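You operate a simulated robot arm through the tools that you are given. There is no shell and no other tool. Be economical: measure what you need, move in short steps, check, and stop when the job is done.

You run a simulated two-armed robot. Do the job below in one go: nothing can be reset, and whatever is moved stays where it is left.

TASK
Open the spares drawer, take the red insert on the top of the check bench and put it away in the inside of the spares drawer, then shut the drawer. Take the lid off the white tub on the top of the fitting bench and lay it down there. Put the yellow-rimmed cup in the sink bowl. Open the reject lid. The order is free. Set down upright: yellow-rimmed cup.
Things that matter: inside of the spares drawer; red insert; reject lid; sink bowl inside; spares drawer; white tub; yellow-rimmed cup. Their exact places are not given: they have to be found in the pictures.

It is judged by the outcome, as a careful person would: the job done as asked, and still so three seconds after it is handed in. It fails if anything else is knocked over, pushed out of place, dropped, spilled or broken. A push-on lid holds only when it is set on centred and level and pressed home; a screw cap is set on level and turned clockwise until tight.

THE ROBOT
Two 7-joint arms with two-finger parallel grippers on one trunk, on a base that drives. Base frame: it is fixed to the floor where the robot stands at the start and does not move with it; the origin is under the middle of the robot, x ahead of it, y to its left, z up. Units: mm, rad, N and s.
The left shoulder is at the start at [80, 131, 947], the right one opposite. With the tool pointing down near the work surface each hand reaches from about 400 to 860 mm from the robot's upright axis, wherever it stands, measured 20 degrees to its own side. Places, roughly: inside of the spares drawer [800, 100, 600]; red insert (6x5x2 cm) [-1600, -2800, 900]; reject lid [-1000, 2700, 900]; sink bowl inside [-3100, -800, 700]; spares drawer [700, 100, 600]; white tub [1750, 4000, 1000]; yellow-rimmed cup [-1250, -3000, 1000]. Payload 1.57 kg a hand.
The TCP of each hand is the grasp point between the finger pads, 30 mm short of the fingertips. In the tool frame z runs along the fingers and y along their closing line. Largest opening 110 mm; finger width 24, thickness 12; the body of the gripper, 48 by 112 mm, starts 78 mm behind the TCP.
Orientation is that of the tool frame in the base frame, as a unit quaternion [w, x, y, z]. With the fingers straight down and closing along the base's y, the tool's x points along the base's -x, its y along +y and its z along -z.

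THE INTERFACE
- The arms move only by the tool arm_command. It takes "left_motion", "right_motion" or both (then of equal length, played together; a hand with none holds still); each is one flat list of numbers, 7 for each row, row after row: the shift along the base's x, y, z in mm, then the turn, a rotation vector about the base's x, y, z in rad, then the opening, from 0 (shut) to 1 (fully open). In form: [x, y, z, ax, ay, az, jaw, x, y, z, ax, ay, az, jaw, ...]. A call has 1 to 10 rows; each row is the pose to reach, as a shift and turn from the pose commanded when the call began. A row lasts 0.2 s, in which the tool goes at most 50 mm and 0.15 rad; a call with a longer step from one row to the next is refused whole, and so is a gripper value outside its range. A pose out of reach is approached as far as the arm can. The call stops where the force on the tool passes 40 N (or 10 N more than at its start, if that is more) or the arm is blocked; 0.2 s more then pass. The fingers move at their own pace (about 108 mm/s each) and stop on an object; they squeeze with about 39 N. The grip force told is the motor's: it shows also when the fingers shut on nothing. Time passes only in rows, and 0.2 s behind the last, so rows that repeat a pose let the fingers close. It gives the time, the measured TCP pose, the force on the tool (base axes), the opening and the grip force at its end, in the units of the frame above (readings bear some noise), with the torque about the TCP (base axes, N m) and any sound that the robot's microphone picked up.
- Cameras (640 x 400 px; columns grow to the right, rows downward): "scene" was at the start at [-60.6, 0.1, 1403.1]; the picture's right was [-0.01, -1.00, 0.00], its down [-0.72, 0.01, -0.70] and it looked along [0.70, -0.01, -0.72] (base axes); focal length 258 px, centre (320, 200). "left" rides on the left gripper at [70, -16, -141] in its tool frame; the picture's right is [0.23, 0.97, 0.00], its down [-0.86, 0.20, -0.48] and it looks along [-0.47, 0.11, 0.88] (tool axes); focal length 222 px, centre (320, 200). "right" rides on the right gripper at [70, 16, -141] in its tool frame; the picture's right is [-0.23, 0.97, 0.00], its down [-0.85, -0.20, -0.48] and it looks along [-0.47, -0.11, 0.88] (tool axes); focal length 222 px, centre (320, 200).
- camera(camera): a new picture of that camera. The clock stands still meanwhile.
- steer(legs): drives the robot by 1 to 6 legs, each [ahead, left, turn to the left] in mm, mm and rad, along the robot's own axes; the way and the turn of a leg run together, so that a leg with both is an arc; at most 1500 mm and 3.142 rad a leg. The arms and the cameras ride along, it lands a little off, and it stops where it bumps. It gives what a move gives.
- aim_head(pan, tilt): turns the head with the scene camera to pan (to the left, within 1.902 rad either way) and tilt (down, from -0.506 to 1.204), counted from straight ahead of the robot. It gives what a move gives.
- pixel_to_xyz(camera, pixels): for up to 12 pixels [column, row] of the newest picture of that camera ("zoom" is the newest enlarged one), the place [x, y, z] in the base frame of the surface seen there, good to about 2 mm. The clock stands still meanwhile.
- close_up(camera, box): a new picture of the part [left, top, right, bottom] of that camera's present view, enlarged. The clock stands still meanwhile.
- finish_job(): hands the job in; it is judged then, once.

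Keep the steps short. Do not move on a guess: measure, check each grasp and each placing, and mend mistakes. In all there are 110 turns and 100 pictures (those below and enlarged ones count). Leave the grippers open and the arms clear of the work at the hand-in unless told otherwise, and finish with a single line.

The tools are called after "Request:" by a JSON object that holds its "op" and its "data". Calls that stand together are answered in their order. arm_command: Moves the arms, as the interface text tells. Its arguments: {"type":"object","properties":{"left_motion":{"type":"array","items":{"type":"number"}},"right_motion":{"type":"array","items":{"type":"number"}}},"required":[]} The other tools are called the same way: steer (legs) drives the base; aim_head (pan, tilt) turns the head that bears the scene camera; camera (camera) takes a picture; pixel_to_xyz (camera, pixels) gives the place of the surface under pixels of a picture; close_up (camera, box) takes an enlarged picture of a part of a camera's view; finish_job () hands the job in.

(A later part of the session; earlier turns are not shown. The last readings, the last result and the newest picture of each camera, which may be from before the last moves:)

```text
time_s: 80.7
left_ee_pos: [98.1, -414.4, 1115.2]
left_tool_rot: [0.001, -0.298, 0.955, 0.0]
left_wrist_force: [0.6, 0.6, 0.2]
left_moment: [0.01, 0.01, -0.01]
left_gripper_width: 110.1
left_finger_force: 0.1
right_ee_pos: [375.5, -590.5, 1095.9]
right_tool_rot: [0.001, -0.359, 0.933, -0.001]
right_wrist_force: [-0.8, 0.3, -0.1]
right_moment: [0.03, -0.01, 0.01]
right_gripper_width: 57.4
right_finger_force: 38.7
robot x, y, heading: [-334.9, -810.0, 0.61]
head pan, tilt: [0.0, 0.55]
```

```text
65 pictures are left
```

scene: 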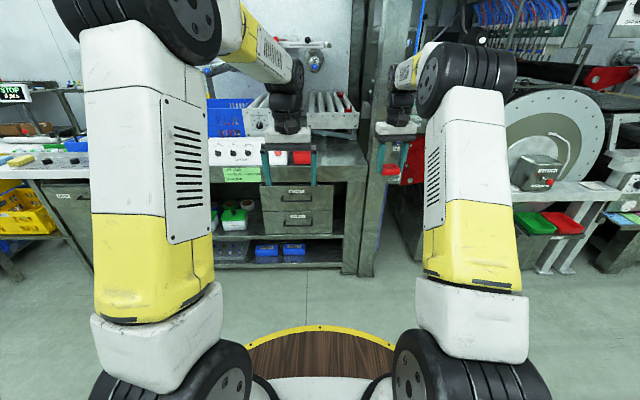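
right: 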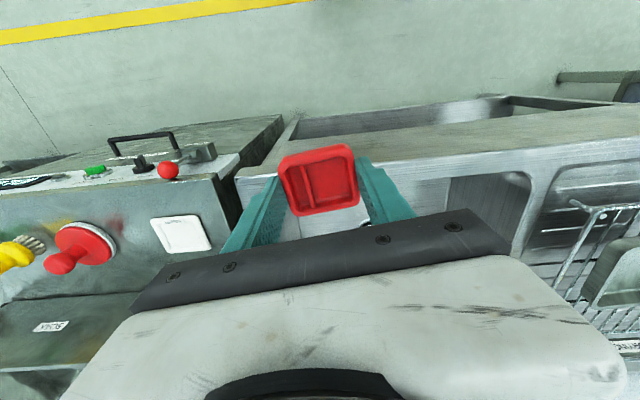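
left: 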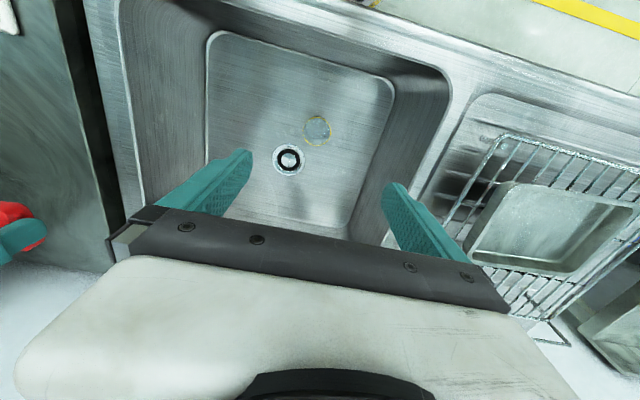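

The drawers are ahead. I'll first draw the right hand (holding the insert) back 250 mm so it clears the post, and measure the post and drawer front.

Request:
{"op": "arm_command", "data": {"right_motion": [-40, -30, 0, 0, 0, 0, 0.1, -80, -60, 0, 0, 0, 0, 0.1, -120, -90, 0, 0, 0, 0, 0.1, -160, -120, 0, 0, 0, 0, 0.1, -200, -150, 0, 0, 0, 0, 0.1]}}

Request:
{"op": "camera", "data": {"camera": "scene"}}

Request:
{"op": "pixel_to_xyz", "data": {"camera": "scene", "pixels": [[297, 196], [297, 217], [264, 190], [332, 190], [355, 250], [372, 130], [350, 150], [385, 255], [297, 180]]}}

Request:
{"op": "close_up", "data": {"camera": "scene", "box": [210, 100, 430, 280]}}

```text
time_s: 81.9
left_ee_pos: [96.7, -414.9, 1116.5]
left_tool_rot: [0.0, -0.298, 0.955, 0.001]
left_wrist_force: [0.0, 0.5, -0.2]
left_moment: [-0.03, 0.03, 0.01]
left_gripper_width: 109.7
left_finger_force: 0.1
right_ee_pos: [173.7, -738.1, 1096.4]
right_tool_rot: [0.0, -0.358, 0.934, 0.0]
right_wrist_force: [-0.1, -0.5, -0.9]
right_moment: [-0.02, 0.01, 0.03]
right_gripper_width: 57.1
right_finger_force: 39.6
robot x, y, heading: [-336.2, -808.1, 0.607]
head pan, tilt: [0.0, 0.55]
```

```text
64 pictures are left
```

scene: 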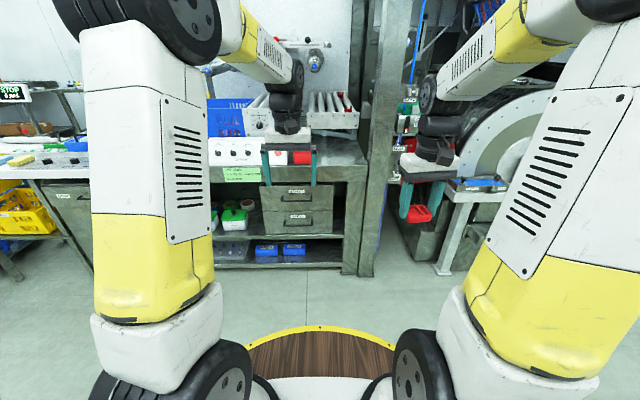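

```text
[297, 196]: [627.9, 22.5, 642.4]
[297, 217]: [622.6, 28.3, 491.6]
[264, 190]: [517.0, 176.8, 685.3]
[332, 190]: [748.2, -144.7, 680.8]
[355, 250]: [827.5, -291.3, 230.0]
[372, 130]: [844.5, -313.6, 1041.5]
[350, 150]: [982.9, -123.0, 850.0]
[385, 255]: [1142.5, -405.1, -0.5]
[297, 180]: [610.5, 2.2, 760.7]
```

```text
2.22 times, centred on (320, 190) of scene
```

zoom: 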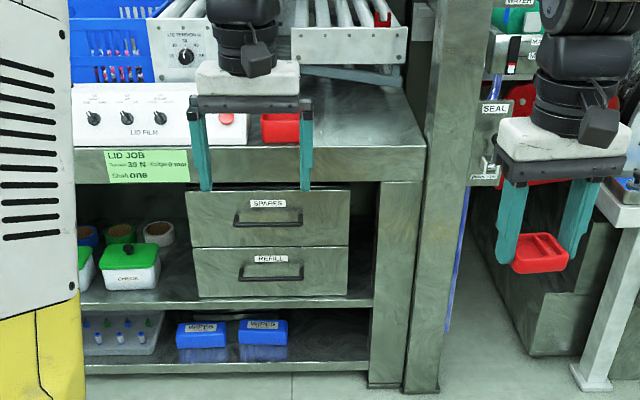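

The drawer front plane is u 516, handle centre v -358, z 642. Clear to drive 474 mm in.

Request:
{"op": "steer", "data": {"legs": [[0, 0, 0.035], [474, 47, 0]]}}

Request:
{"op": "camera", "data": {"camera": "left"}}

```text
time_s: 85.1
left_ee_pos: [437.6, -76.7, 1115.6]
left_tool_rot: [0.0, -0.316, 0.949, 0.0]
left_wrist_force: [-0.8, -0.2, 0.1]
left_moment: [-0.02, -0.01, -0.01]
left_gripper_width: 110.0
left_finger_force: 0.0
right_ee_pos: [526.6, -396.3, 1096.8]
right_tool_rot: [0.0, -0.374, 0.927, -0.001]
right_wrist_force: [0.5, -0.4, -0.3]
right_moment: [-0.01, -0.03, -0.02]
right_gripper_width: 57.0
right_finger_force: 39.3
robot x, y, heading: [20.6, -485.3, 0.642]
head pan, tilt: [0.0, 0.55]
```

```text
62 pictures are left
```

left: 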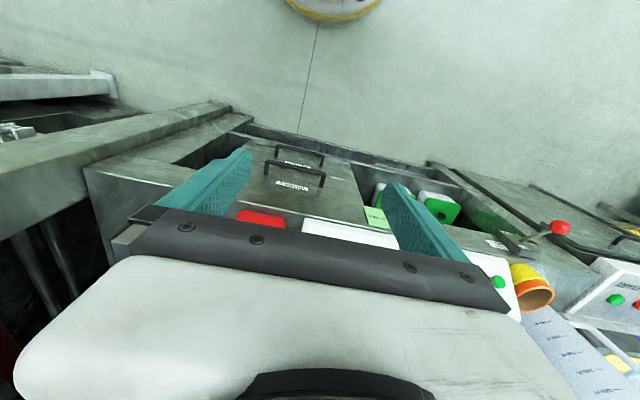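

At u -275, v -401, as planned. The bench apron overhangs the handle, so the left hand will come in tilted 45° with the closing line in the vertical plane. First turn it about the vertical while lowering.

Request:
{"op": "arm_command", "data": {"left_motion": [0, 0, -30, 0, 0, 0.15, 1, 0, 0, -60, 0, 0, 0.3, 1, 0, 0, -90, 0, 0, 0.45, 1, 0, 0, -120, 0, 0, 0.6, 1, 0, 0, -150, 0, 0, 0.75, 1, 0, 0, -180, 0, 0, 0.9, 1, 0, 0, -210, 0, 0, 1.05, 1, 0, 0, -240, 0, 0, 1.2, 1, 0, 0, -270, 0, 0, 1.35, 1, 0, 0, -300, 0, 0, 1.5, 1]}}

```text
time_s: 87.3
left_ee_pos: [437.1, -75.0, 816.0]
left_tool_rot: [0.0, 0.878, -0.479, 0.0]
left_wrist_force: [0.3, 0.6, 0.7]
left_moment: [-0.02, 0.01, 0.03]
left_gripper_width: 110.1
left_finger_force: 0.0
right_ee_pos: [526.3, -397.1, 1098.2]
right_tool_rot: [0.0, -0.374, 0.927, 0.0]
right_wrist_force: [0.3, 0.2, 0.2]
right_moment: [-0.01, -0.05, -0.03]
right_gripper_width: 56.8
right_finger_force: 39.2
robot x, y, heading: [24.5, -482.6, 0.637]
head pan, tilt: [0.0, 0.55]
```

Rotation worked. Now pitch the left hand forward 1.1 rad to a pre-grasp 100 mm short of the handle, jaw to 50 mm.

Request:
{"op": "arm_command", "data": {"left_motion": [11.2, 2.8, -16, 0.0825, -0.11, 0, 0.45, 22.4, 5.6, -32, 0.165, -0.22, 0, 0.45, 33.6, 8.4, -48, 0.2475, -0.33, 0, 0.45, 44.8, 11.1, -64, 0.33, -0.44, 0, 0.45, 56, 13.9, -80, 0.4125, -0.55, 0, 0.45, 67.2, 16.7, -97, 0.495, -0.66, 0, 0.45, 78.4, 19.4, -113, 0.5775, -0.77, 0, 0.45, 89.6, 22.2, -129, 0.66, -0.88, 0, 0.45]}}

Request:
{"op": "camera", "data": {"camera": "left"}}

Request:
{"op": "aim_head", "data": {"pan": 0.05, "tilt": 0.85}}

Request:
{"op": "camera", "data": {"camera": "scene"}}

```text
time_s: 89.1
left_ee_pos: [527.0, -54.0, 686.3]
left_tool_rot: [-0.476, 0.748, -0.408, 0.217]
left_wrist_force: [0.1, 0.7, 0.4]
left_moment: [-0.01, 0.01, 0.01]
left_gripper_width: 49.4
left_finger_force: 0.1
right_ee_pos: [527.3, -397.5, 1097.8]
right_tool_rot: [0.0, -0.373, 0.928, 0.0]
right_wrist_force: [0.3, -0.4, -1.4]
right_moment: [-0.01, 0.05, -0.05]
right_gripper_width: 56.9
right_finger_force: 39.1
robot x, y, heading: [22.7, -488.7, 0.646]
head pan, tilt: [0.0, 0.55]
```

```text
61 pictures are left
```

left: 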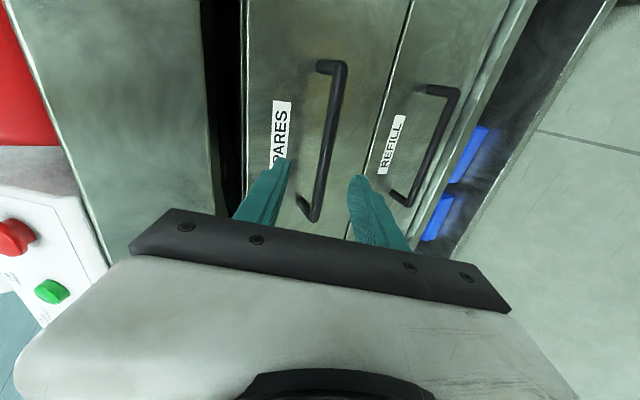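

```text
time_s: 89.9
left_ee_pos: [525.9, -52.7, 687.7]
left_tool_rot: [-0.475, 0.748, -0.409, 0.216]
left_wrist_force: [0.6, 0.2, 0.5]
left_moment: [0.04, -0.02, 0.0]
left_gripper_width: 49.7
left_finger_force: 0.0
right_ee_pos: [527.2, -396.7, 1097.2]
right_tool_rot: [0.0, -0.374, 0.928, 0.0]
right_wrist_force: [-0.5, 0.4, -0.3]
right_moment: [0.02, -0.01, 0.0]
right_gripper_width: 57.1
right_finger_force: 39.3
robot x, y, heading: [22.9, -486.3, 0.645]
head pan, tilt: [0.051, 0.85]
```

```text
60 pictures are left
```

scene: 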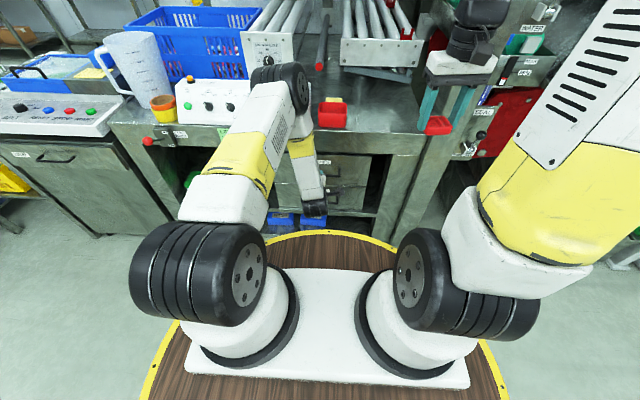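

Request:
{"op": "pixel_to_xyz", "data": {"camera": "left", "pixels": [[340, 75], [331, 120], [324, 160], [317, 205], [300, 60], [285, 110], [246, 60], [246, 150], [205, 60]]}}

```text
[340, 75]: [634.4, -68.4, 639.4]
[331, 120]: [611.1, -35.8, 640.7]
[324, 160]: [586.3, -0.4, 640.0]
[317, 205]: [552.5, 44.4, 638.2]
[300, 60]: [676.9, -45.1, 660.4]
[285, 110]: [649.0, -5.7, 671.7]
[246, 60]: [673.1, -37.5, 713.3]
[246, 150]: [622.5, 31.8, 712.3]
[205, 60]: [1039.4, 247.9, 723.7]
```

The bar is at u 474, z 640. I'll advance 85 mm along the fingers and close on it.

Request:
{"op": "arm_command", "data": {"left_motion": [20, 15, -14, 0, 0, 0, 0.45, 40, 30, -28, 0, 0, 0, 0.45, 59, 44.5, -41, 0, 0, 0, 0.45, 59, 44.5, -41, 0, 0, 0, 0.05, 59, 44.5, -41, 0, 0, 0, 0.05, 59, 44.5, -41, 0, 0, 0, 0.05]}}

Request:
{"op": "camera", "data": {"camera": "left"}}

```text
time_s: 91.3
left_ee_pos: [584.9, -9.3, 642.7]
left_tool_rot: [-0.474, 0.75, -0.409, 0.216]
left_wrist_force: [0.4, 0.4, -13.4]
left_moment: [-0.71, -0.32, 0.35]
left_gripper_width: 15.1
left_finger_force: 30.9
right_ee_pos: [526.5, -396.1, 1097.1]
right_tool_rot: [0.0, -0.374, 0.927, 0.0]
right_wrist_force: [-0.5, -0.3, -0.4]
right_moment: [-0.03, 0.0, 0.02]
right_gripper_width: 56.9
right_finger_force: 38.8
robot x, y, heading: [20.3, -488.4, 0.64]
head pan, tilt: [0.051, 0.85]
```

```text
59 pictures are left
```

left: 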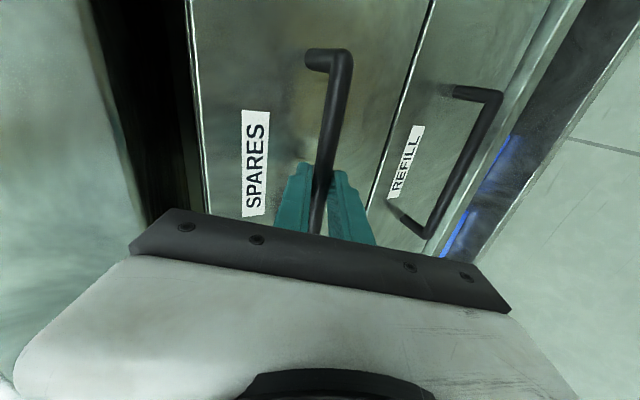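

The handle is gripped (15 mm). Pull straight out along -u, 120 mm first.

Request:
{"op": "arm_command", "data": {"left_motion": [-12, -9, 0, 0, 0, 0, 0.02, -24, -18, 0, 0, 0, 0, 0.02, -36, -27, 0, 0, 0, 0, 0.02, -52, -39, 0, 0, 0, 0, 0.02, -68, -51, 0, 0, 0, 0, 0.02, -84, -63, 0, 0, 0, 0, 0.02, -96, -72, 0, 0, 0, 0, 0.02]}}

Request:
{"op": "camera", "data": {"camera": "left"}}

```text
time_s: 92.7
left_ee_pos: [505.5, -68.1, 643.0]
left_tool_rot: [-0.473, 0.751, -0.408, 0.214]
left_wrist_force: [-1.5, 0.7, -3.3]
left_moment: [-0.73, -0.49, 0.1]
left_gripper_width: 15.0
left_finger_force: 31.6
right_ee_pos: [526.7, -395.4, 1096.7]
right_tool_rot: [0.0, -0.374, 0.927, -0.001]
right_wrist_force: [0.3, -1.2, 0.0]
right_moment: [-0.02, -0.02, -0.01]
right_gripper_width: 57.1
right_finger_force: 38.5
robot x, y, heading: [22.8, -486.0, 0.642]
head pan, tilt: [0.051, 0.85]
stopped in row 6 (left hand): the force on the tool passed its limit at 41 N (the readings are from after the stop); the commanded pose is now the measured one
```

```text
58 pictures are left
```

left: 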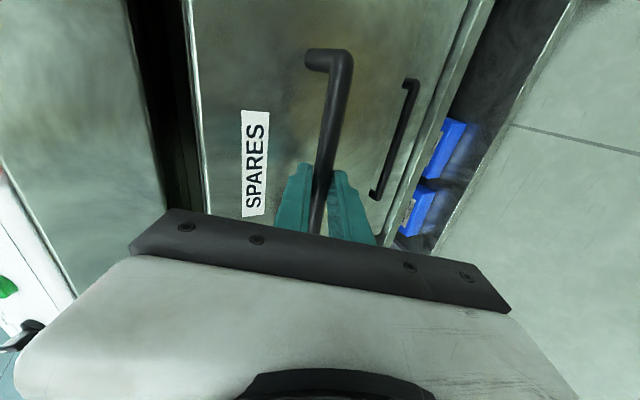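

Opened about 98 mm, then a 41 N peak stopped it, probably from speed. Continue with smaller steps.

Request:
{"op": "arm_command", "data": {"left_motion": [-4, -3, 0, 0, 0, 0, 0.02, -10, -7.5, 0, 0, 0, 0, 0.02, -18, -13.5, 0, 0, 0, 0, 0.02, -26, -19.5, 0, 0, 0, 0, 0.02, -34, -25.5, 0, 0, 0, 0, 0.02, -42, -31.5, 0, 0, 0, 0, 0.02, -50, -37.5, 0, 0, 0, 0, 0.02, -58, -43.5, 0, 0, 0, 0, 0.02, -66, -49.5, 0, 0, 0, 0, 0.02, -72, -54, 0, 0, 0, 0, 0.02]}}

Request:
{"op": "camera", "data": {"camera": "scene"}}

```text
time_s: 94.9
left_ee_pos: [431.9, -123.0, 642.7]
left_tool_rot: [-0.471, 0.752, -0.41, 0.212]
left_wrist_force: [-5.1, 9.8, -32.0]
left_moment: [-0.67, -0.06, 0.49]
left_gripper_width: 15.2
left_finger_force: 31.5
right_ee_pos: [528.0, -395.4, 1095.9]
right_tool_rot: [0.0, -0.375, 0.927, -0.001]
right_wrist_force: [-0.9, 0.1, 0.0]
right_moment: [0.02, -0.01, 0.02]
right_gripper_width: 57.0
right_finger_force: 39.0
robot x, y, heading: [21.6, -483.7, 0.64]
head pan, tilt: [0.051, 0.85]
```

```text
57 pictures are left
```

scene: 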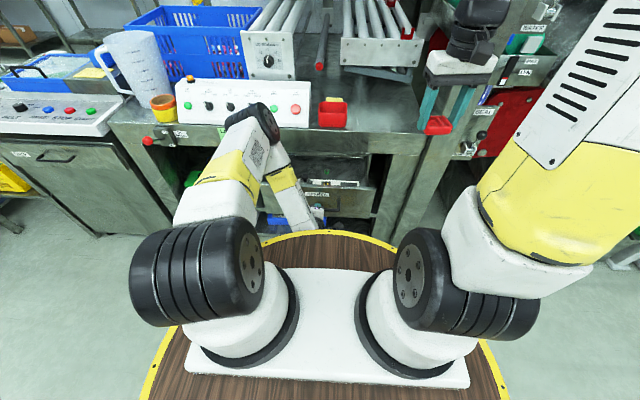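

190 mm open. A vertical force built up (-32 N), so I'll ease 4 mm down while pulling 60 mm more.

Request:
{"op": "arm_command", "data": {"left_motion": [0, 0, -2, 0, 0, 0, 0.02, -4, -3, -4, 0, 0, 0, 0.02, -10, -7.5, -4, 0, 0, 0, 0.02, -17, -12.7, -4, 0, 0, 0, 0.02, -24, -18, -4, 0, 0, 0, 0.02, -32, -24, -4, 0, 0, 0, 0.02, -40, -30, -4, 0, 0, 0, 0.02, -48, -36, -4, 0, 0, 0, 0.02]}}

Request:
{"op": "camera", "data": {"camera": "right"}}

Request:
{"op": "camera", "data": {"camera": "left"}}

```text
time_s: 96.3
left_ee_pos: [404.3, -142.8, 642.8]
left_tool_rot: [-0.479, 0.748, -0.406, 0.214]
left_wrist_force: [-0.4, 1.6, 2.7]
left_moment: [-0.14, -0.17, 0.09]
left_gripper_width: 15.7
left_finger_force: 7.0
right_ee_pos: [525.9, -396.5, 1097.4]
right_tool_rot: [0.0, -0.375, 0.927, 0.0]
right_wrist_force: [-0.5, 0.5, -0.4]
right_moment: [-0.01, 0.0, -0.01]
right_gripper_width: 57.2
right_finger_force: 38.7
robot x, y, heading: [24.5, -485.8, 0.646]
head pan, tilt: [0.051, 0.85]
stopped in row 7 (left hand): the force on the tool passed its limit at 45 N (the readings are from after the stop); the commanded pose is now the measured one
```

```text
56 pictures are left
```

right: 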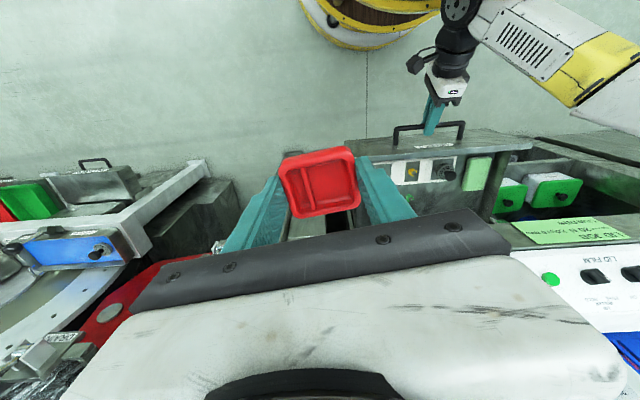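

```text
55 pictures are left
```

left: 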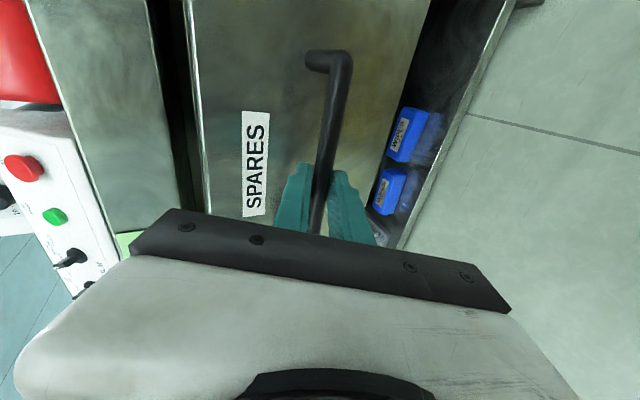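

It reached its end stop at about 225 mm open. I'll release the handle, back off, and lift the left hand clear.

Request:
{"op": "arm_command", "data": {"left_motion": [0, 0, 0, 0, 0, 0, 0.4, 0, 0, 0, 0, 0, 0, 0.4, -16, -12, 10, 0, 0, 0, 0.4, -30, -22.5, 20, 0, 0, 0, 0.4, -30, -22.5, 60, 0, 0, 0, 0.4, -30, -22.5, 105, 0, 0, 0, 0.4, -30, -22.5, 150, 0, 0, 0, 0.4, -30, -22.5, 195, 0, 0, 0, 0.4, -30, -22.5, 240, 0, 0, 0, 0.4]}}

Request:
{"op": "camera", "data": {"camera": "scene"}}

```text
time_s: 97.9
left_ee_pos: [413.3, -100.6, 770.1]
left_tool_rot: [-0.558, 0.727, -0.355, 0.186]
left_wrist_force: [-0.5, 0.3, -0.1]
left_moment: [0.0, 0.02, 0.0]
left_gripper_width: 44.0
left_finger_force: 0.0
left hand out of reach, approached as far as the arm can: row 7
right_ee_pos: [527.4, -393.9, 1095.4]
right_tool_rot: [-0.001, -0.375, 0.927, 0.0]
right_wrist_force: [0.4, 1.3, -0.3]
right_moment: [-0.04, 0.0, 0.01]
right_gripper_width: 57.2
right_finger_force: 38.9
robot x, y, heading: [23.7, -486.3, 0.643]
head pan, tilt: [0.051, 0.85]
stopped in row 7 (left hand): the arm was blocked; the commanded pose is now the measured one
```

```text
54 pictures are left
```

scene: 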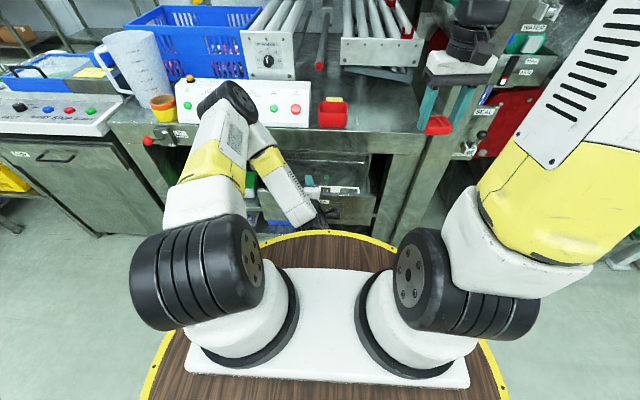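

The arm is folded to its limit while tilted. I'll tilt it back to vertical while rising and moving left.

Request:
{"op": "arm_command", "data": {"left_motion": [0, 0, 5, -0.0825, 0.11, 0, 0.4, 0, 0, 15, -0.165, 0.22, 0, 0.4, 0, 0, 25, -0.2475, 0.33, 0, 0.4, 0, 0, 40, -0.33, 0.44, 0, 0.4, -6, 8, 60, -0.4125, 0.55, 0, 0.4, -12, 16, 85, -0.495, 0.66, 0, 0.4, -18, 24, 110, -0.5775, 0.77, 0, 0.4, -30, 40, 140, -0.66, 0.88, 0, 0.4, -45, 60, 175, -0.66, 0.88, 0, 0.4, -60, 80, 210, -0.66, 0.88, 0, 0.4]}}

Request:
{"op": "camera", "data": {"camera": "scene"}}

Request:
{"op": "camera", "data": {"camera": "right"}}

```text
time_s: 100.1
left_ee_pos: [351.9, -24.4, 980.5]
left_tool_rot: [-0.097, 0.872, -0.478, -0.032]
left_wrist_force: [0.6, -0.3, -0.7]
left_moment: [0.02, 0.0, 0.0]
left_gripper_width: 43.9
left_finger_force: 0.1
right_ee_pos: [526.5, -396.0, 1096.3]
right_tool_rot: [0.001, -0.374, 0.927, 0.0]
right_wrist_force: [-0.1, -0.1, -0.3]
right_moment: [-0.01, 0.03, 0.01]
right_gripper_width: 56.9
right_finger_force: 39.1
robot x, y, heading: [22.5, -484.5, 0.646]
head pan, tilt: [0.051, 0.85]
```

```text
53 pictures are left
```

scene: 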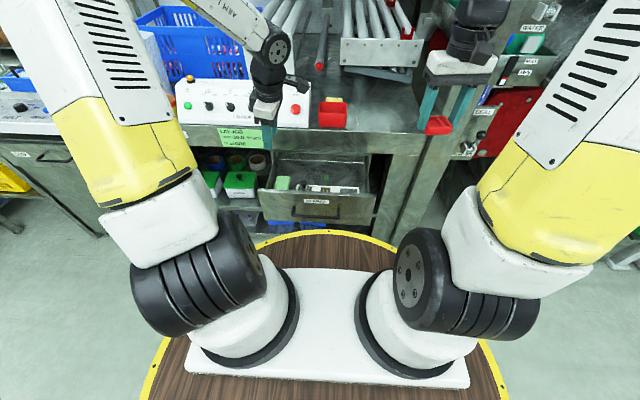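

```text
52 pictures are left
```

right: 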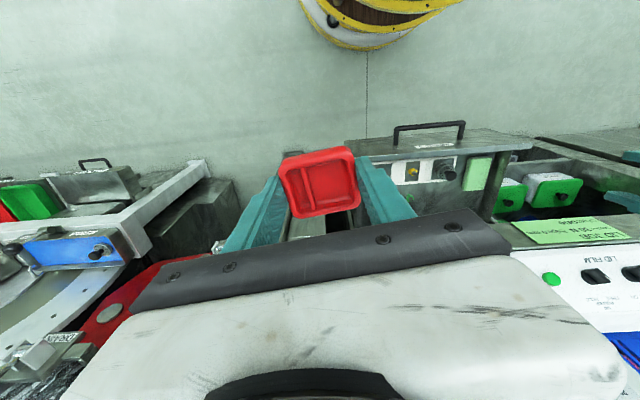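

The drawer is open and holds some items. A closer look inside for a free spot.

Request:
{"op": "close_up", "data": {"camera": "scene", "box": [250, 140, 390, 235]}}

Request:
{"op": "pixel_to_xyz", "data": {"camera": "zoom", "pixels": [[110, 200], [240, 190], [260, 235], [350, 240], [450, 235], [480, 190], [400, 170], [520, 240], [110, 250], [540, 165], [320, 258], [160, 215]]}}

```text
4.21 times, centred on (320, 188) of scene
```

zoom: 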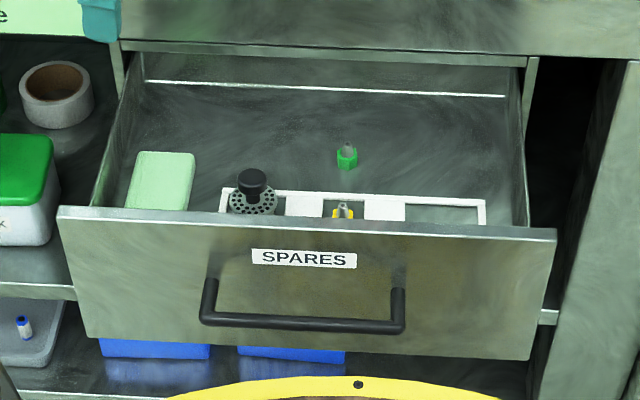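

```text
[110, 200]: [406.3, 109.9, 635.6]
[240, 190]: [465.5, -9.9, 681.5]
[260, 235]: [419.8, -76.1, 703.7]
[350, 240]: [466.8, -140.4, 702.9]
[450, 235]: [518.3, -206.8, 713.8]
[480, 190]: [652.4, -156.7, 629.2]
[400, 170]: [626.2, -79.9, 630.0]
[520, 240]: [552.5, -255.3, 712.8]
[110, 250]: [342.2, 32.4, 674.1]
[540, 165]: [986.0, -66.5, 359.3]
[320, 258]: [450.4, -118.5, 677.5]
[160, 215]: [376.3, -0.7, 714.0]
```

Request:
{"op": "pixel_to_xyz", "data": {"camera": "zoom", "pixels": [[500, 165], [512, 200], [345, 145], [347, 168], [400, 198], [445, 200], [445, 215], [380, 165], [440, 165], [440, 150], [330, 45], [480, 60]]}}

Request:
{"op": "pixel_to_xyz", "data": {"camera": "scene", "pixels": [[320, 125], [346, 127], [320, 103], [346, 103], [333, 135]]}}

```text
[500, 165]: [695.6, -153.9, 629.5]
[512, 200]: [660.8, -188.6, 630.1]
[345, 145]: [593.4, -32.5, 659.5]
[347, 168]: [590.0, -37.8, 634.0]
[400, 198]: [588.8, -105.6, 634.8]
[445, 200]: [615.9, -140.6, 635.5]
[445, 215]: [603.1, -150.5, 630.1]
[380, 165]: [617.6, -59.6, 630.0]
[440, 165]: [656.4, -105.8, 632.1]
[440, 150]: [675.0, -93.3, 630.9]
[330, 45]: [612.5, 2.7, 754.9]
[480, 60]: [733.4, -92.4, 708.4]
```

```text
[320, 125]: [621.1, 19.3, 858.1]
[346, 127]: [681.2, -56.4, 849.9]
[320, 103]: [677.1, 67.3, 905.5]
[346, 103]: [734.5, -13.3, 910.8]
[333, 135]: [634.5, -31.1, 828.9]
```

Bench top is at z 850 with an apron at u 490 and a red box at its edge, so the drop spot should be well forward. The white frame in the drawer has an empty slot near u 392, v -482. I'll bring the right hand over it at z 900 and look down.

Request:
{"op": "arm_command", "data": {"right_motion": [8, 33, -20, 0, 0, -0.02, 0.1, 16, 66, -40, 0, 0, -0.04, 0.1, 25, 100, -65, 0, 0, -0.06, 0.1, 33, 134, -95, 0, 0, -0.08, 0.1, 41, 167, -125, 0, 0, -0.1, 0.1, 49, 200, -160, 0, 0, -0.12, 0.1, 57.5, 234, -196, 0, 0, -0.125, 0.1]}}

Request:
{"op": "camera", "data": {"camera": "right"}}

Request:
{"op": "camera", "data": {"camera": "scene"}}

```text
refused: row 7 steps farther than a row can; nothing moved
```

```text
50 pictures are left
```

right: 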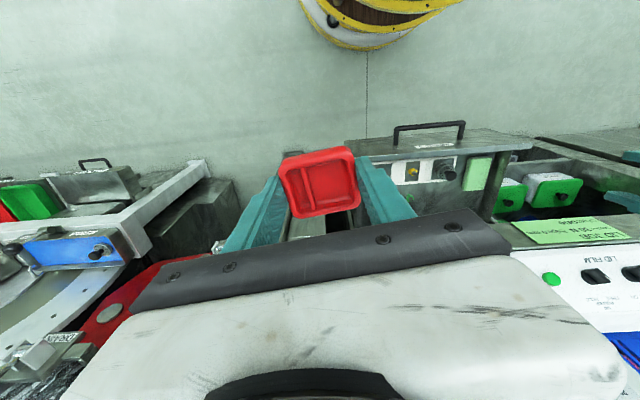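

```text
49 pictures are left
```

scene: 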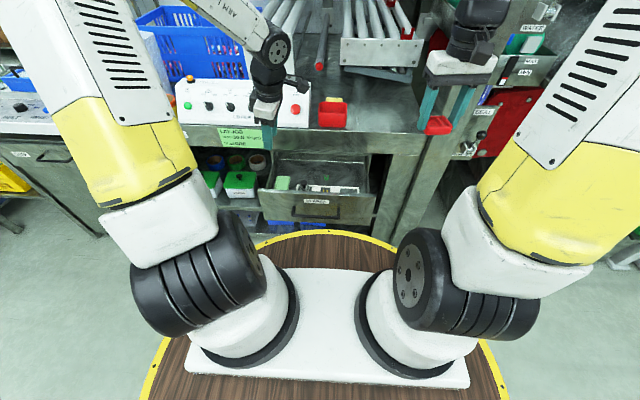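

Step was too long; same path in 8 even rows.

Request:
{"op": "arm_command", "data": {"right_motion": [7.2, 29.2, -24.5, 0, 0, -0.015, 0.1, 14.4, 58.5, -49, 0, 0, -0.03, 0.1, 21.6, 87.7, -73.5, 0, 0, -0.045, 0.1, 28.8, 117, -98, 0, 0, -0.06, 0.1, 36, 146.2, -122.5, 0, 0, -0.08, 0.1, 43.2, 175.5, -147, 0, 0, -0.095, 0.1, 50.4, 204.7, -171.5, 0, 0, -0.11, 0.1, 57.5, 234, -196, 0, 0, -0.125, 0.1]}}

Request:
{"op": "camera", "data": {"camera": "right"}}

```text
time_s: 101.9
left_ee_pos: [351.8, -24.1, 981.0]
left_tool_rot: [-0.098, 0.873, -0.477, -0.033]
left_wrist_force: [0.8, -0.3, 0.5]
left_moment: [0.04, -0.03, 0.02]
left_gripper_width: 43.7
left_finger_force: 0.0
right_ee_pos: [586.0, -162.3, 900.7]
right_tool_rot: [0.001, -0.316, 0.949, 0.0]
right_wrist_force: [-0.1, -1.3, -0.5]
right_moment: [0.05, 0.01, -0.02]
right_gripper_width: 57.1
right_finger_force: 39.7
robot x, y, heading: [19.7, -486.3, 0.64]
head pan, tilt: [0.051, 0.85]
```

```text
48 pictures are left
```

right: 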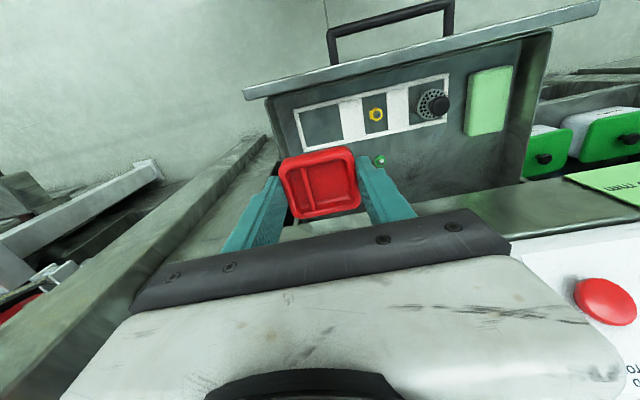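

Request:
{"op": "close_up", "data": {"camera": "right", "box": [250, 60, 470, 200]}}

Request:
{"op": "pixel_to_xyz", "data": {"camera": "right", "pixels": [[297, 112], [339, 104], [343, 142], [305, 150], [320, 125], [275, 110], [290, 155], [376, 115], [380, 160], [292, 95], [360, 145], [300, 85]]}}

```text
2.86 times, centred on (360, 130) of right
```

zoom: 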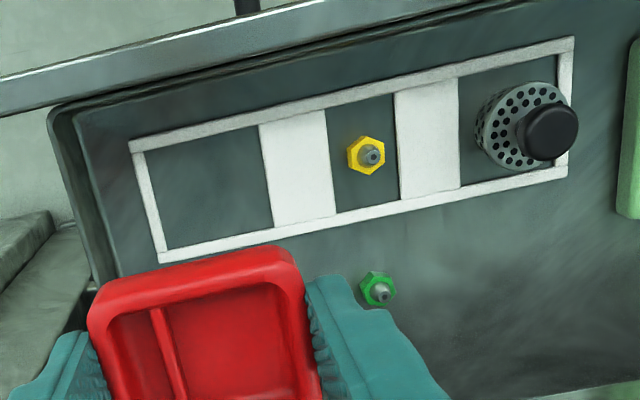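

```text
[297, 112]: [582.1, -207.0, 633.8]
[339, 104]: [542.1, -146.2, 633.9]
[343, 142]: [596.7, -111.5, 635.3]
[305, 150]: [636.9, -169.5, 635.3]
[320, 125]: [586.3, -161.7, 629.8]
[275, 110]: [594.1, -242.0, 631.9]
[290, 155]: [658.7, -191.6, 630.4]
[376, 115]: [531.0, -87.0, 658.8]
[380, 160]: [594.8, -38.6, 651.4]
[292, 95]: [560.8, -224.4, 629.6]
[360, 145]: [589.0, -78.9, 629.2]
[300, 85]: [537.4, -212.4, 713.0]
```

The slot is about 73x65 mm, centred (590,-159), floor 630. I'll lower the insert into it, stopping about 2 mm above the floor.

Request:
{"op": "arm_command", "data": {"right_motion": [1, 1, -45, 0, 0, 0, 0.1, 3.5, 3.7, -90, 0, 0, 0, 0.1, 3.5, 3.7, -135, 0, 0, 0, 0.1, 3.5, 3.7, -175, 0, 0, 0, 0.1, 3.5, 3.7, -205, 0, 0, 0, 0.1, 3.5, 3.7, -222, 0, 0, 0, 0.1, 3.5, 3.7, -232, 0, 0, 0, 0.1, 3.5, 3.7, -234, 0, 0, 0, 0.1]}}

Request:
{"op": "camera", "data": {"camera": "right"}}

```text
time_s: 103.7
left_ee_pos: [352.4, -22.9, 980.2]
left_tool_rot: [-0.097, 0.873, -0.477, -0.032]
left_wrist_force: [-0.2, 0.3, 0.6]
left_moment: [0.01, -0.01, 0.02]
left_gripper_width: 44.0
left_finger_force: 0.0
right_ee_pos: [589.2, -158.5, 667.6]
right_tool_rot: [0.0, -0.315, 0.949, 0.0]
right_wrist_force: [-0.5, -0.6, 0.0]
right_moment: [-0.01, -0.02, 0.04]
right_gripper_width: 56.9
right_finger_force: 38.8
robot x, y, heading: [21.6, -485.9, 0.638]
head pan, tilt: [0.051, 0.85]
```

```text
46 pictures are left
```

right: 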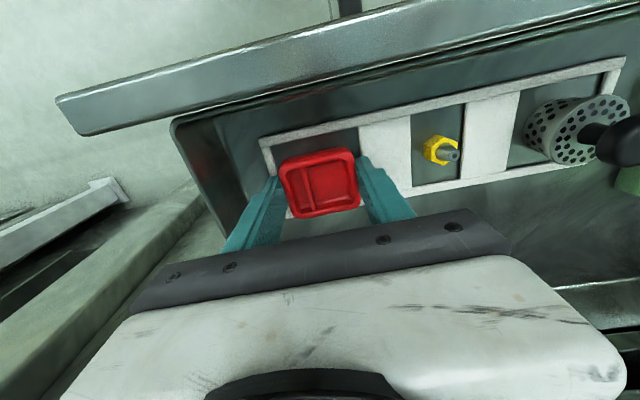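

It hangs right over the slot. Lower 1.5 mm more, release slightly, and look.

Request:
{"op": "arm_command", "data": {"right_motion": [0, 0, -1.5, 0, 0, 0, 0.1, 0, 0, -1.5, 0, 0, 0, 0.6, 0, 0, -1.5, 0, 0, 0, 0.68, 0, 0, 10, 0, 0, 0, 0.68, 0, 0, 45, 0, 0, 0, 0.68, 0, 0, 90, 0, 0, 0, 0.68, 0, 0, 135, 0, 0, 0, 0.68, 0, 0, 180, 0, 0, 0, 0.68, 0, 0, 225, 0, 0, 0, 0.68]}}

Request:
{"op": "camera", "data": {"camera": "right"}}

```text
time_s: 105.7
left_ee_pos: [351.6, -24.1, 979.7]
left_tool_rot: [-0.097, 0.873, -0.477, -0.032]
left_wrist_force: [1.2, 0.8, -0.2]
left_moment: [-0.03, 0.02, 0.02]
left_gripper_width: 44.2
left_finger_force: 0.0
right_ee_pos: [588.0, -157.9, 892.3]
right_tool_rot: [0.0, -0.316, 0.949, -0.001]
right_wrist_force: [0.0, 0.2, -0.6]
right_moment: [0.01, 0.0, -0.01]
right_gripper_width: 74.7
right_finger_force: 0.1
robot x, y, heading: [21.6, -483.7, 0.643]
head pan, tilt: [0.051, 0.85]
```

```text
45 pictures are left
```

right: 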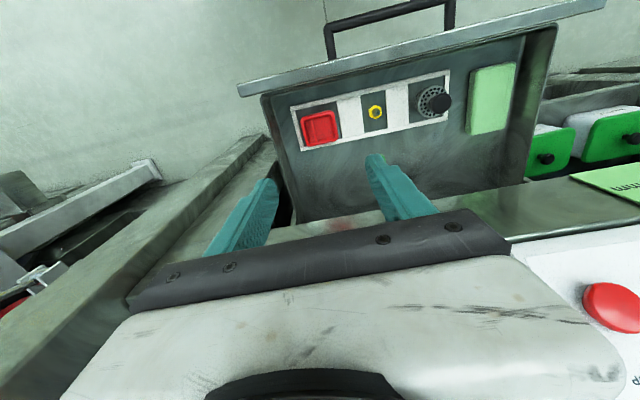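

The insert lies in its slot. To shut the drawer I'll push its face with the right hand tilted forward. First back the base off 80 mm for arm room, the right hand staying high.

Request:
{"op": "steer", "data": {"legs": [[-80, 0, 0]]}}

```text
time_s: 106.8
left_ee_pos: [287.7, -72.4, 980.6]
left_tool_rot: [-0.098, 0.872, -0.478, -0.032]
left_wrist_force: [-0.1, -0.2, 0.3]
left_moment: [-0.01, 0.01, -0.02]
left_gripper_width: 43.9
left_finger_force: 0.0
right_ee_pos: [524.9, -205.4, 890.5]
right_tool_rot: [-0.001, -0.316, 0.949, 0.0]
right_wrist_force: [-0.6, -0.7, -1.1]
right_moment: [-0.02, 0.05, 0.01]
right_gripper_width: 74.7
right_finger_force: 0.0
robot x, y, heading: [-41.6, -532.8, 0.644]
head pan, tilt: [0.051, 0.85]
```

Now tilt the right hand forward 1.1 rad in front of and above the drawer face, fingers shut, while the left hand moves left.

Request:
{"op": "arm_command", "data": {"right_motion": [-13, 5, -5, 0.0825, -0.11, 0, 0.3, -27, 10, -12, 0.165, -0.22, 0, 0, -40, 14, -25, 0.2475, -0.33, 0, 0, -53, 19, -38, 0.33, -0.44, 0, 0, -66, 24, -52, 0.4125, -0.55, 0, 0, -80, 29, -68, 0.495, -0.66, 0, 0, -93, 33, -84, 0.5775, -0.77, 0, 0, -106, 38, -100, 0.66, -0.88, 0, 0], "left_motion": [-11, 15, 0, 0, 0, 0, 0.4, -22, 30, 0, 0, 0, 0, 0.4, -33, 45, 0, 0, 0, 0, 0.4, -45, 60, 0, 0, 0, 0, 0.4, -56, 75, 0, 0, 0, 0, 0.4, -67, 90, 0, 0, 0, 0, 0.4, -78, 105, 0, 0, 0, 0, 0.4, -90, 120, 0, 0, 0, 0, 0.4]}}

Request:
{"op": "camera", "data": {"camera": "scene"}}

```text
time_s: 108.6
left_ee_pos: [197.7, 46.7, 981.7]
left_tool_rot: [-0.097, 0.872, -0.478, -0.032]
left_wrist_force: [0.5, -0.2, -0.6]
left_moment: [0.06, 0.05, 0.04]
left_gripper_width: 44.1
left_finger_force: 0.1
right_ee_pos: [418.9, -169.4, 790.0]
right_tool_rot: [0.497, -0.269, 0.808, 0.166]
right_wrist_force: [0.2, 0.4, -0.4]
right_moment: [0.01, 0.02, 0.03]
right_gripper_width: 0.4
right_finger_force: 21.1
robot x, y, heading: [-40.3, -535.1, 0.646]
head pan, tilt: [0.051, 0.85]
```

```text
44 pictures are left
```

scene: 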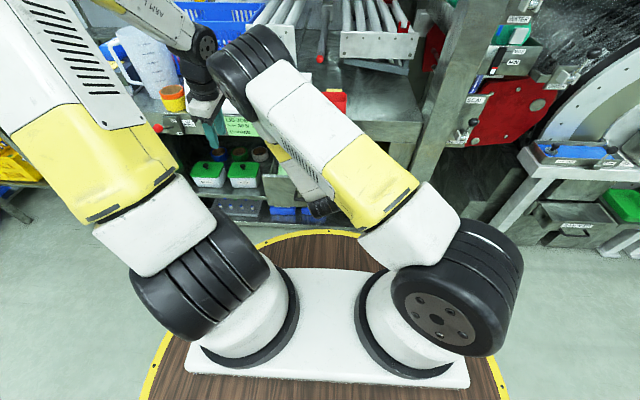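

In place. Lower 94 mm to face height and begin pushing forward.

Request:
{"op": "arm_command", "data": {"right_motion": [0, 0, -47, 0, 0, 0, 0, 0, 0, -94, 0, 0, 0, 0, 12, 9, -94, 0, 0, 0, 0, 20, 15, -94, 0, 0, 0, 0, 30, 22.5, -94, 0, 0, 0, 0, 40, 30, -94, 0, 0, 0, 0, 51, 38, -94, 0, 0, 0, 0, 62, 46.5, -94, 0, 0, 0, 0, 74, 55.5, -94, 0, 0, 0, 0, 86, 64.5, -94, 0, 0, 0, 0]}}

Request:
{"op": "camera", "data": {"camera": "right"}}

```text
time_s: 110.8
left_ee_pos: [197.8, 47.7, 980.7]
left_tool_rot: [-0.097, 0.872, -0.478, -0.033]
left_wrist_force: [-0.1, -0.3, -0.2]
left_moment: [-0.03, 0.0, 0.0]
left_gripper_width: 44.6
left_finger_force: 0.0
right_ee_pos: [504.8, -102.4, 697.8]
right_tool_rot: [0.496, -0.269, 0.809, 0.166]
right_wrist_force: [0.0, 0.2, -1.2]
right_moment: [0.01, 0.0, 0.0]
right_gripper_width: 0.1
right_finger_force: 21.6
robot x, y, heading: [-41.8, -535.5, 0.643]
head pan, tilt: [0.051, 0.85]
```

```text
43 pictures are left
```

right: 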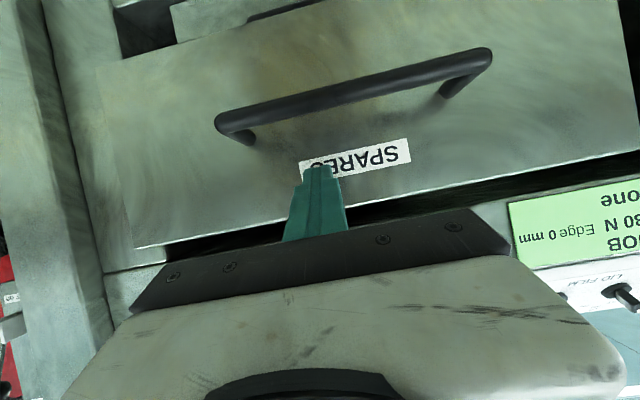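

The drawer is moving in. Keep pushing, 142 mm more in short steps.

Request:
{"op": "arm_command", "data": {"right_motion": [10, 7.5, 0, 0, 0, 0, 0, 22, 16.5, 0, 0, 0, 0, 0, 34, 25.5, 0, 0, 0, 0, 0, 46, 34.5, 0, 0, 0, 0, 0, 58, 43.5, 0, 0, 0, 0, 0, 70, 52.5, 0, 0, 0, 0, 0, 82, 61.5, 0, 0, 0, 0, 0, 94, 70.5, 0, 0, 0, 0, 0, 104, 78, 0, 0, 0, 0, 0, 114, 85.5, 0, 0, 0, 0, 0]}}

Request:
{"op": "camera", "data": {"camera": "right"}}

```text
time_s: 113.0
left_ee_pos: [196.4, 48.4, 981.7]
left_tool_rot: [-0.098, 0.873, -0.477, -0.032]
left_wrist_force: [0.5, 0.8, -0.3]
left_moment: [-0.02, 0.01, -0.01]
left_gripper_width: 43.8
left_finger_force: 0.1
right_ee_pos: [617.9, -17.1, 697.3]
right_tool_rot: [0.496, -0.269, 0.809, 0.165]
right_wrist_force: [-10.3, -8.8, 5.1]
right_moment: [0.08, -0.09, -0.08]
right_gripper_width: 0.1
right_finger_force: 20.7
robot x, y, heading: [-40.4, -535.0, 0.646]
head pan, tilt: [0.051, 0.85]
```

```text
42 pictures are left
```

right: 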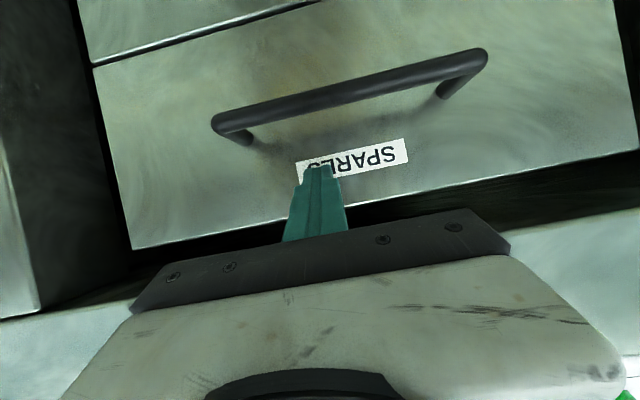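

Request:
{"op": "pixel_to_xyz", "data": {"camera": "right", "pixels": [[240, 200], [450, 150], [560, 130], [200, 35], [350, 95]]}}

Request:
{"op": "arm_command", "data": {"right_motion": [2, 1.5, 0, 0, 0, 0, 0, 4, 3, 0, 0, 0, 0, 0, 6, 4.5, 0, 0, 0, 0, 0]}}

Request:
{"op": "pixel_to_xyz", "data": {"camera": "right", "pixels": [[240, 200], [450, 150], [560, 130], [200, 35], [350, 95]]}}

```text
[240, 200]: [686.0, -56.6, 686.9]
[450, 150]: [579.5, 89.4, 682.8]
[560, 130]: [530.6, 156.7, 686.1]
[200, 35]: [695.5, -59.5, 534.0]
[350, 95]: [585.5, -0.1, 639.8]
```

```text
time_s: 113.4
left_ee_pos: [196.9, 48.4, 982.0]
left_tool_rot: [-0.098, 0.873, -0.477, -0.033]
left_wrist_force: [-0.4, -1.1, 0.1]
left_moment: [0.02, 0.02, 0.0]
left_gripper_width: 44.0
left_finger_force: 0.0
right_ee_pos: [617.6, -15.7, 694.7]
right_tool_rot: [0.493, -0.269, 0.811, 0.164]
right_wrist_force: [-8.0, -5.8, 2.6]
right_moment: [0.13, -0.04, -0.03]
right_gripper_width: 0.0
right_finger_force: 21.1
robot x, y, heading: [-39.1, -535.3, 0.644]
head pan, tilt: [0.051, 0.85]
stopped in row 2 (right hand): the force on the tool passed its limit at 46 N (the readings are from after the stop); the commanded pose is now the measured one
```

```text
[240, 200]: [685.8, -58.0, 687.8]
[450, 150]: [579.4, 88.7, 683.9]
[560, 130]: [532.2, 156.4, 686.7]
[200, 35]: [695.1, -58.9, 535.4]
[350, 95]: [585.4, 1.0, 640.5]
```

The face is at u 515-517, the same as at the start: shut. Back the base away, then straighten both hands.

Request:
{"op": "steer", "data": {"legs": [[-300, 0, 0]]}}

Request:
{"op": "arm_command", "data": {"right_motion": [0, 0, 25, -0.0825, 0.11, 0, 0.3, 0, 0, 50, -0.165, 0.22, 0, 1, 0, 0, 80, -0.2475, 0.33, 0, 1, 0, 0, 115, -0.33, 0.44, 0, 1, -10, -7, 155, -0.4125, 0.55, 0, 1, -20, -15, 200, -0.495, 0.66, 0, 1, -40, -30, 245, -0.5775, 0.77, 0, 1, -60, -45, 290, -0.66, 0.88, 0, 1, -90, -68, 330, -0.67, 0.893, 0, 1, -120, -90, 360, -0.67, 0.893, 0, 1], "left_motion": [0, 0, 15, 0, 0, -0.15, 1, 0, 0, 30, 0, 0, -0.3, 1, 0, 0, 45, 0, 0, -0.45, 1, 0, 0, 60, 0, 0, -0.6, 1, 0, 0, 75, 0, 0, -0.75, 1, 0, 0, 90, 0, 0, -0.9, 1, 0, 0, 105, 0, 0, -1.05, 1, 0, 0, 120, 0, 0, -1.2, 1, 0, 0, 135, 0, 0, -1.35, 1, 0, 0, 150, 0, 0, -1.5, 1]}}

Request:
{"op": "aim_head", "data": {"pan": 0.9, "tilt": 0.4}}

Request:
{"op": "camera", "data": {"camera": "scene"}}

```text
time_s: 115.4
left_ee_pos: [-38.4, -130.6, 981.4]
left_tool_rot: [-0.097, 0.871, -0.48, -0.032]
left_wrist_force: [-0.4, -1.0, 0.0]
left_moment: [-0.01, 0.0, 0.0]
left_gripper_width: 44.0
left_finger_force: 0.0
right_ee_pos: [382.7, -197.6, 694.7]
right_tool_rot: [0.494, -0.267, 0.811, 0.163]
right_wrist_force: [0.0, -1.0, 0.8]
right_moment: [0.01, -0.02, 0.03]
right_gripper_width: 0.0
right_finger_force: 21.6
robot x, y, heading: [-279.9, -705.2, 0.636]
head pan, tilt: [0.051, 0.85]
```

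```text
refused: row 7 steps farther than a row can; nothing moved
```

```text
time_s: 116.6
left_ee_pos: [-39.1, -131.0, 980.7]
left_tool_rot: [-0.098, 0.871, -0.48, -0.032]
left_wrist_force: [-0.8, 0.3, 0.0]
left_moment: [-0.03, -0.01, -0.01]
left_gripper_width: 44.0
left_finger_force: 0.1
right_ee_pos: [382.8, -196.2, 695.5]
right_tool_rot: [0.495, -0.267, 0.811, 0.163]
right_wrist_force: [-0.5, 0.1, 0.2]
right_moment: [0.02, 0.01, -0.05]
right_gripper_width: 0.3
right_finger_force: 20.9
robot x, y, heading: [-280.6, -712.8, 0.64]
head pan, tilt: [0.901, 0.4]
```

```text
41 pictures are left
```

scene: 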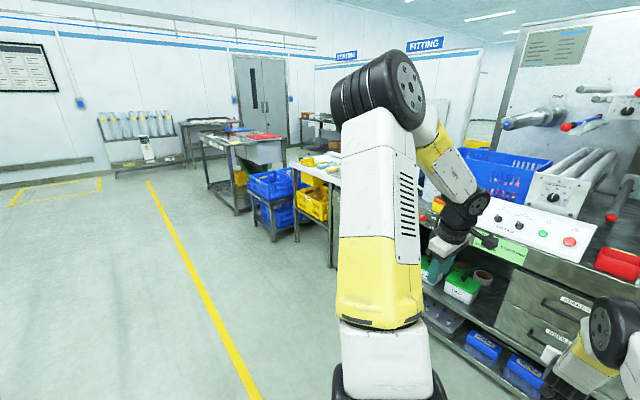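

Refused for one step of 51 mm; I'll repeat with shorter steps and measure the bench with the red top at (265,136).

Request:
{"op": "arm_command", "data": {"right_motion": [0, 0, 25, -0.0825, 0.11, 0, 0.3, 0, 0, 50, -0.165, 0.22, 0, 1, 0, 0, 80, -0.2475, 0.33, 0, 1, 0, 0, 115, -0.33, 0.44, 0, 1, -10, -7, 155, -0.4125, 0.55, 0, 1, -20, -15, 195, -0.495, 0.66, 0, 1, -35, -26, 235, -0.5775, 0.77, 0, 1, -50, -37, 275, -0.66, 0.88, 0, 1, -75, -56, 312, -0.67, 0.893, 0, 1, -100, -75, 345, -0.67, 0.893, 0, 1], "left_motion": [0, 0, 15, 0, 0, -0.15, 1, 0, 0, 30, 0, 0, -0.3, 1, 0, 0, 45, 0, 0, -0.45, 1, 0, 0, 60, 0, 0, -0.6, 1, 0, 0, 75, 0, 0, -0.75, 1, 0, 0, 90, 0, 0, -0.9, 1, 0, 0, 105, 0, 0, -1.05, 1, 0, 0, 120, 0, 0, -1.2, 1, 0, 0, 135, 0, 0, -1.35, 1, 0, 0, 150, 0, 0, -1.5, 1]}}

Request:
{"op": "pixel_to_xyz", "data": {"camera": "scene", "pixels": [[265, 136], [250, 145], [233, 145], [236, 210], [202, 135], [300, 238], [280, 136], [235, 128], [183, 165], [312, 123], [150, 300]]}}

Request:
{"op": "close_up", "data": {"camera": "scene", "box": [170, 90, 350, 220]}}

```text
time_s: 118.8
left_ee_pos: [-38.9, -129.6, 1130.6]
left_tool_rot: [0.093, -0.31, 0.945, -0.043]
left_wrist_force: [0.5, 0.3, 0.1]
left_moment: [-0.01, 0.0, -0.03]
left_gripper_width: 110.0
left_finger_force: 0.1
right_ee_pos: [283.4, -274.7, 1041.7]
right_tool_rot: [-0.01, -0.315, 0.949, -0.007]
right_wrist_force: [-0.4, -0.1, 0.1]
right_moment: [-0.02, 0.02, 0.0]
right_gripper_width: 110.0
right_finger_force: 0.2
robot x, y, heading: [-279.2, -710.0, 0.637]
head pan, tilt: [0.901, 0.4]
```

```text
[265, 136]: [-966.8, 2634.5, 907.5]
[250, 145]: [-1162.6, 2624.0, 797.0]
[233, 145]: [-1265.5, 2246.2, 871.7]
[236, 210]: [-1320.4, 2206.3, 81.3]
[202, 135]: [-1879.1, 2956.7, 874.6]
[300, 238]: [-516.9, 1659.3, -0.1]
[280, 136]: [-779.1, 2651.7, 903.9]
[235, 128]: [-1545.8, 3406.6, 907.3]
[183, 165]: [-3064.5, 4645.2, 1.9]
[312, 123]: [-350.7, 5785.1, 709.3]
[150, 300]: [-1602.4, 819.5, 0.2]
```

```text
3.08 times, centred on (260, 155) of scene
```

zoom: 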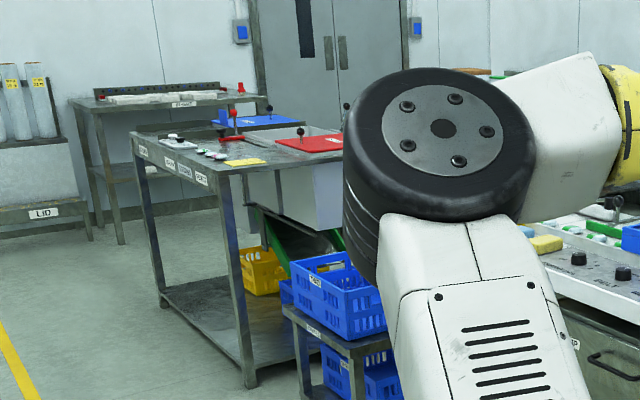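

The red lid sits at about (-967,2634,907) on the next bench. I'll strafe there along the aisle and look.

Request:
{"op": "steer", "data": {"legs": [[0, 1450, 0], [0, 1450, 0], [300, 0, 0]]}}

Request:
{"op": "aim_head", "data": {"pan": 0, "tilt": 0.45}}

Request:
{"op": "camera", "data": {"camera": "scene"}}

```text
time_s: 134.3
left_ee_pos: [-1600.6, 2343.1, 1130.4]
left_tool_rot: [0.094, -0.329, 0.939, -0.042]
left_wrist_force: [-0.3, 0.3, 0.1]
left_moment: [0.0, -0.01, 0.0]
left_gripper_width: 110.1
left_finger_force: 0.1
right_ee_pos: [-1273.0, 2211.3, 1041.6]
right_tool_rot: [-0.009, -0.333, 0.943, -0.006]
right_wrist_force: [0.3, -0.2, 0.8]
right_moment: [0.01, 0.01, 0.02]
right_gripper_width: 110.1
right_finger_force: 0.0
robot x, y, heading: [-1821.2, 1750.4, 0.672]
head pan, tilt: [0.901, 0.4]
```

```text
time_s: 135.6
left_ee_pos: [-1599.5, 2343.7, 1131.1]
left_tool_rot: [0.094, -0.329, 0.939, -0.041]
left_wrist_force: [-0.4, 0.4, 0.1]
left_moment: [0.05, -0.02, 0.02]
left_gripper_width: 110.1
left_finger_force: 0.0
right_ee_pos: [-1272.6, 2212.0, 1042.1]
right_tool_rot: [-0.009, -0.333, 0.943, -0.006]
right_wrist_force: [0.3, -0.2, 0.5]
right_moment: [0.0, 0.01, 0.02]
right_gripper_width: 109.8
right_finger_force: 0.1
robot x, y, heading: [-1816.3, 1751.2, 0.675]
head pan, tilt: [0.0, 0.45]
```

```text
39 pictures are left
```

scene: 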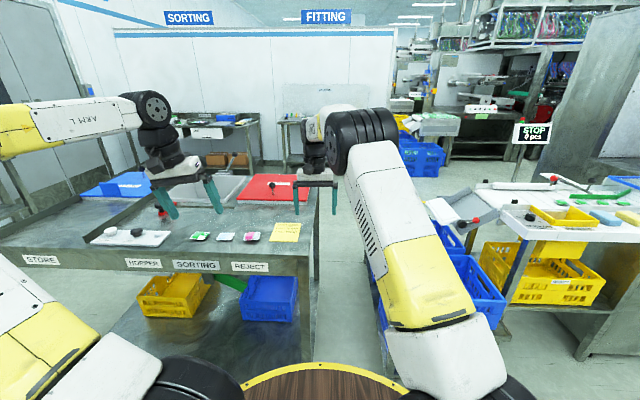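

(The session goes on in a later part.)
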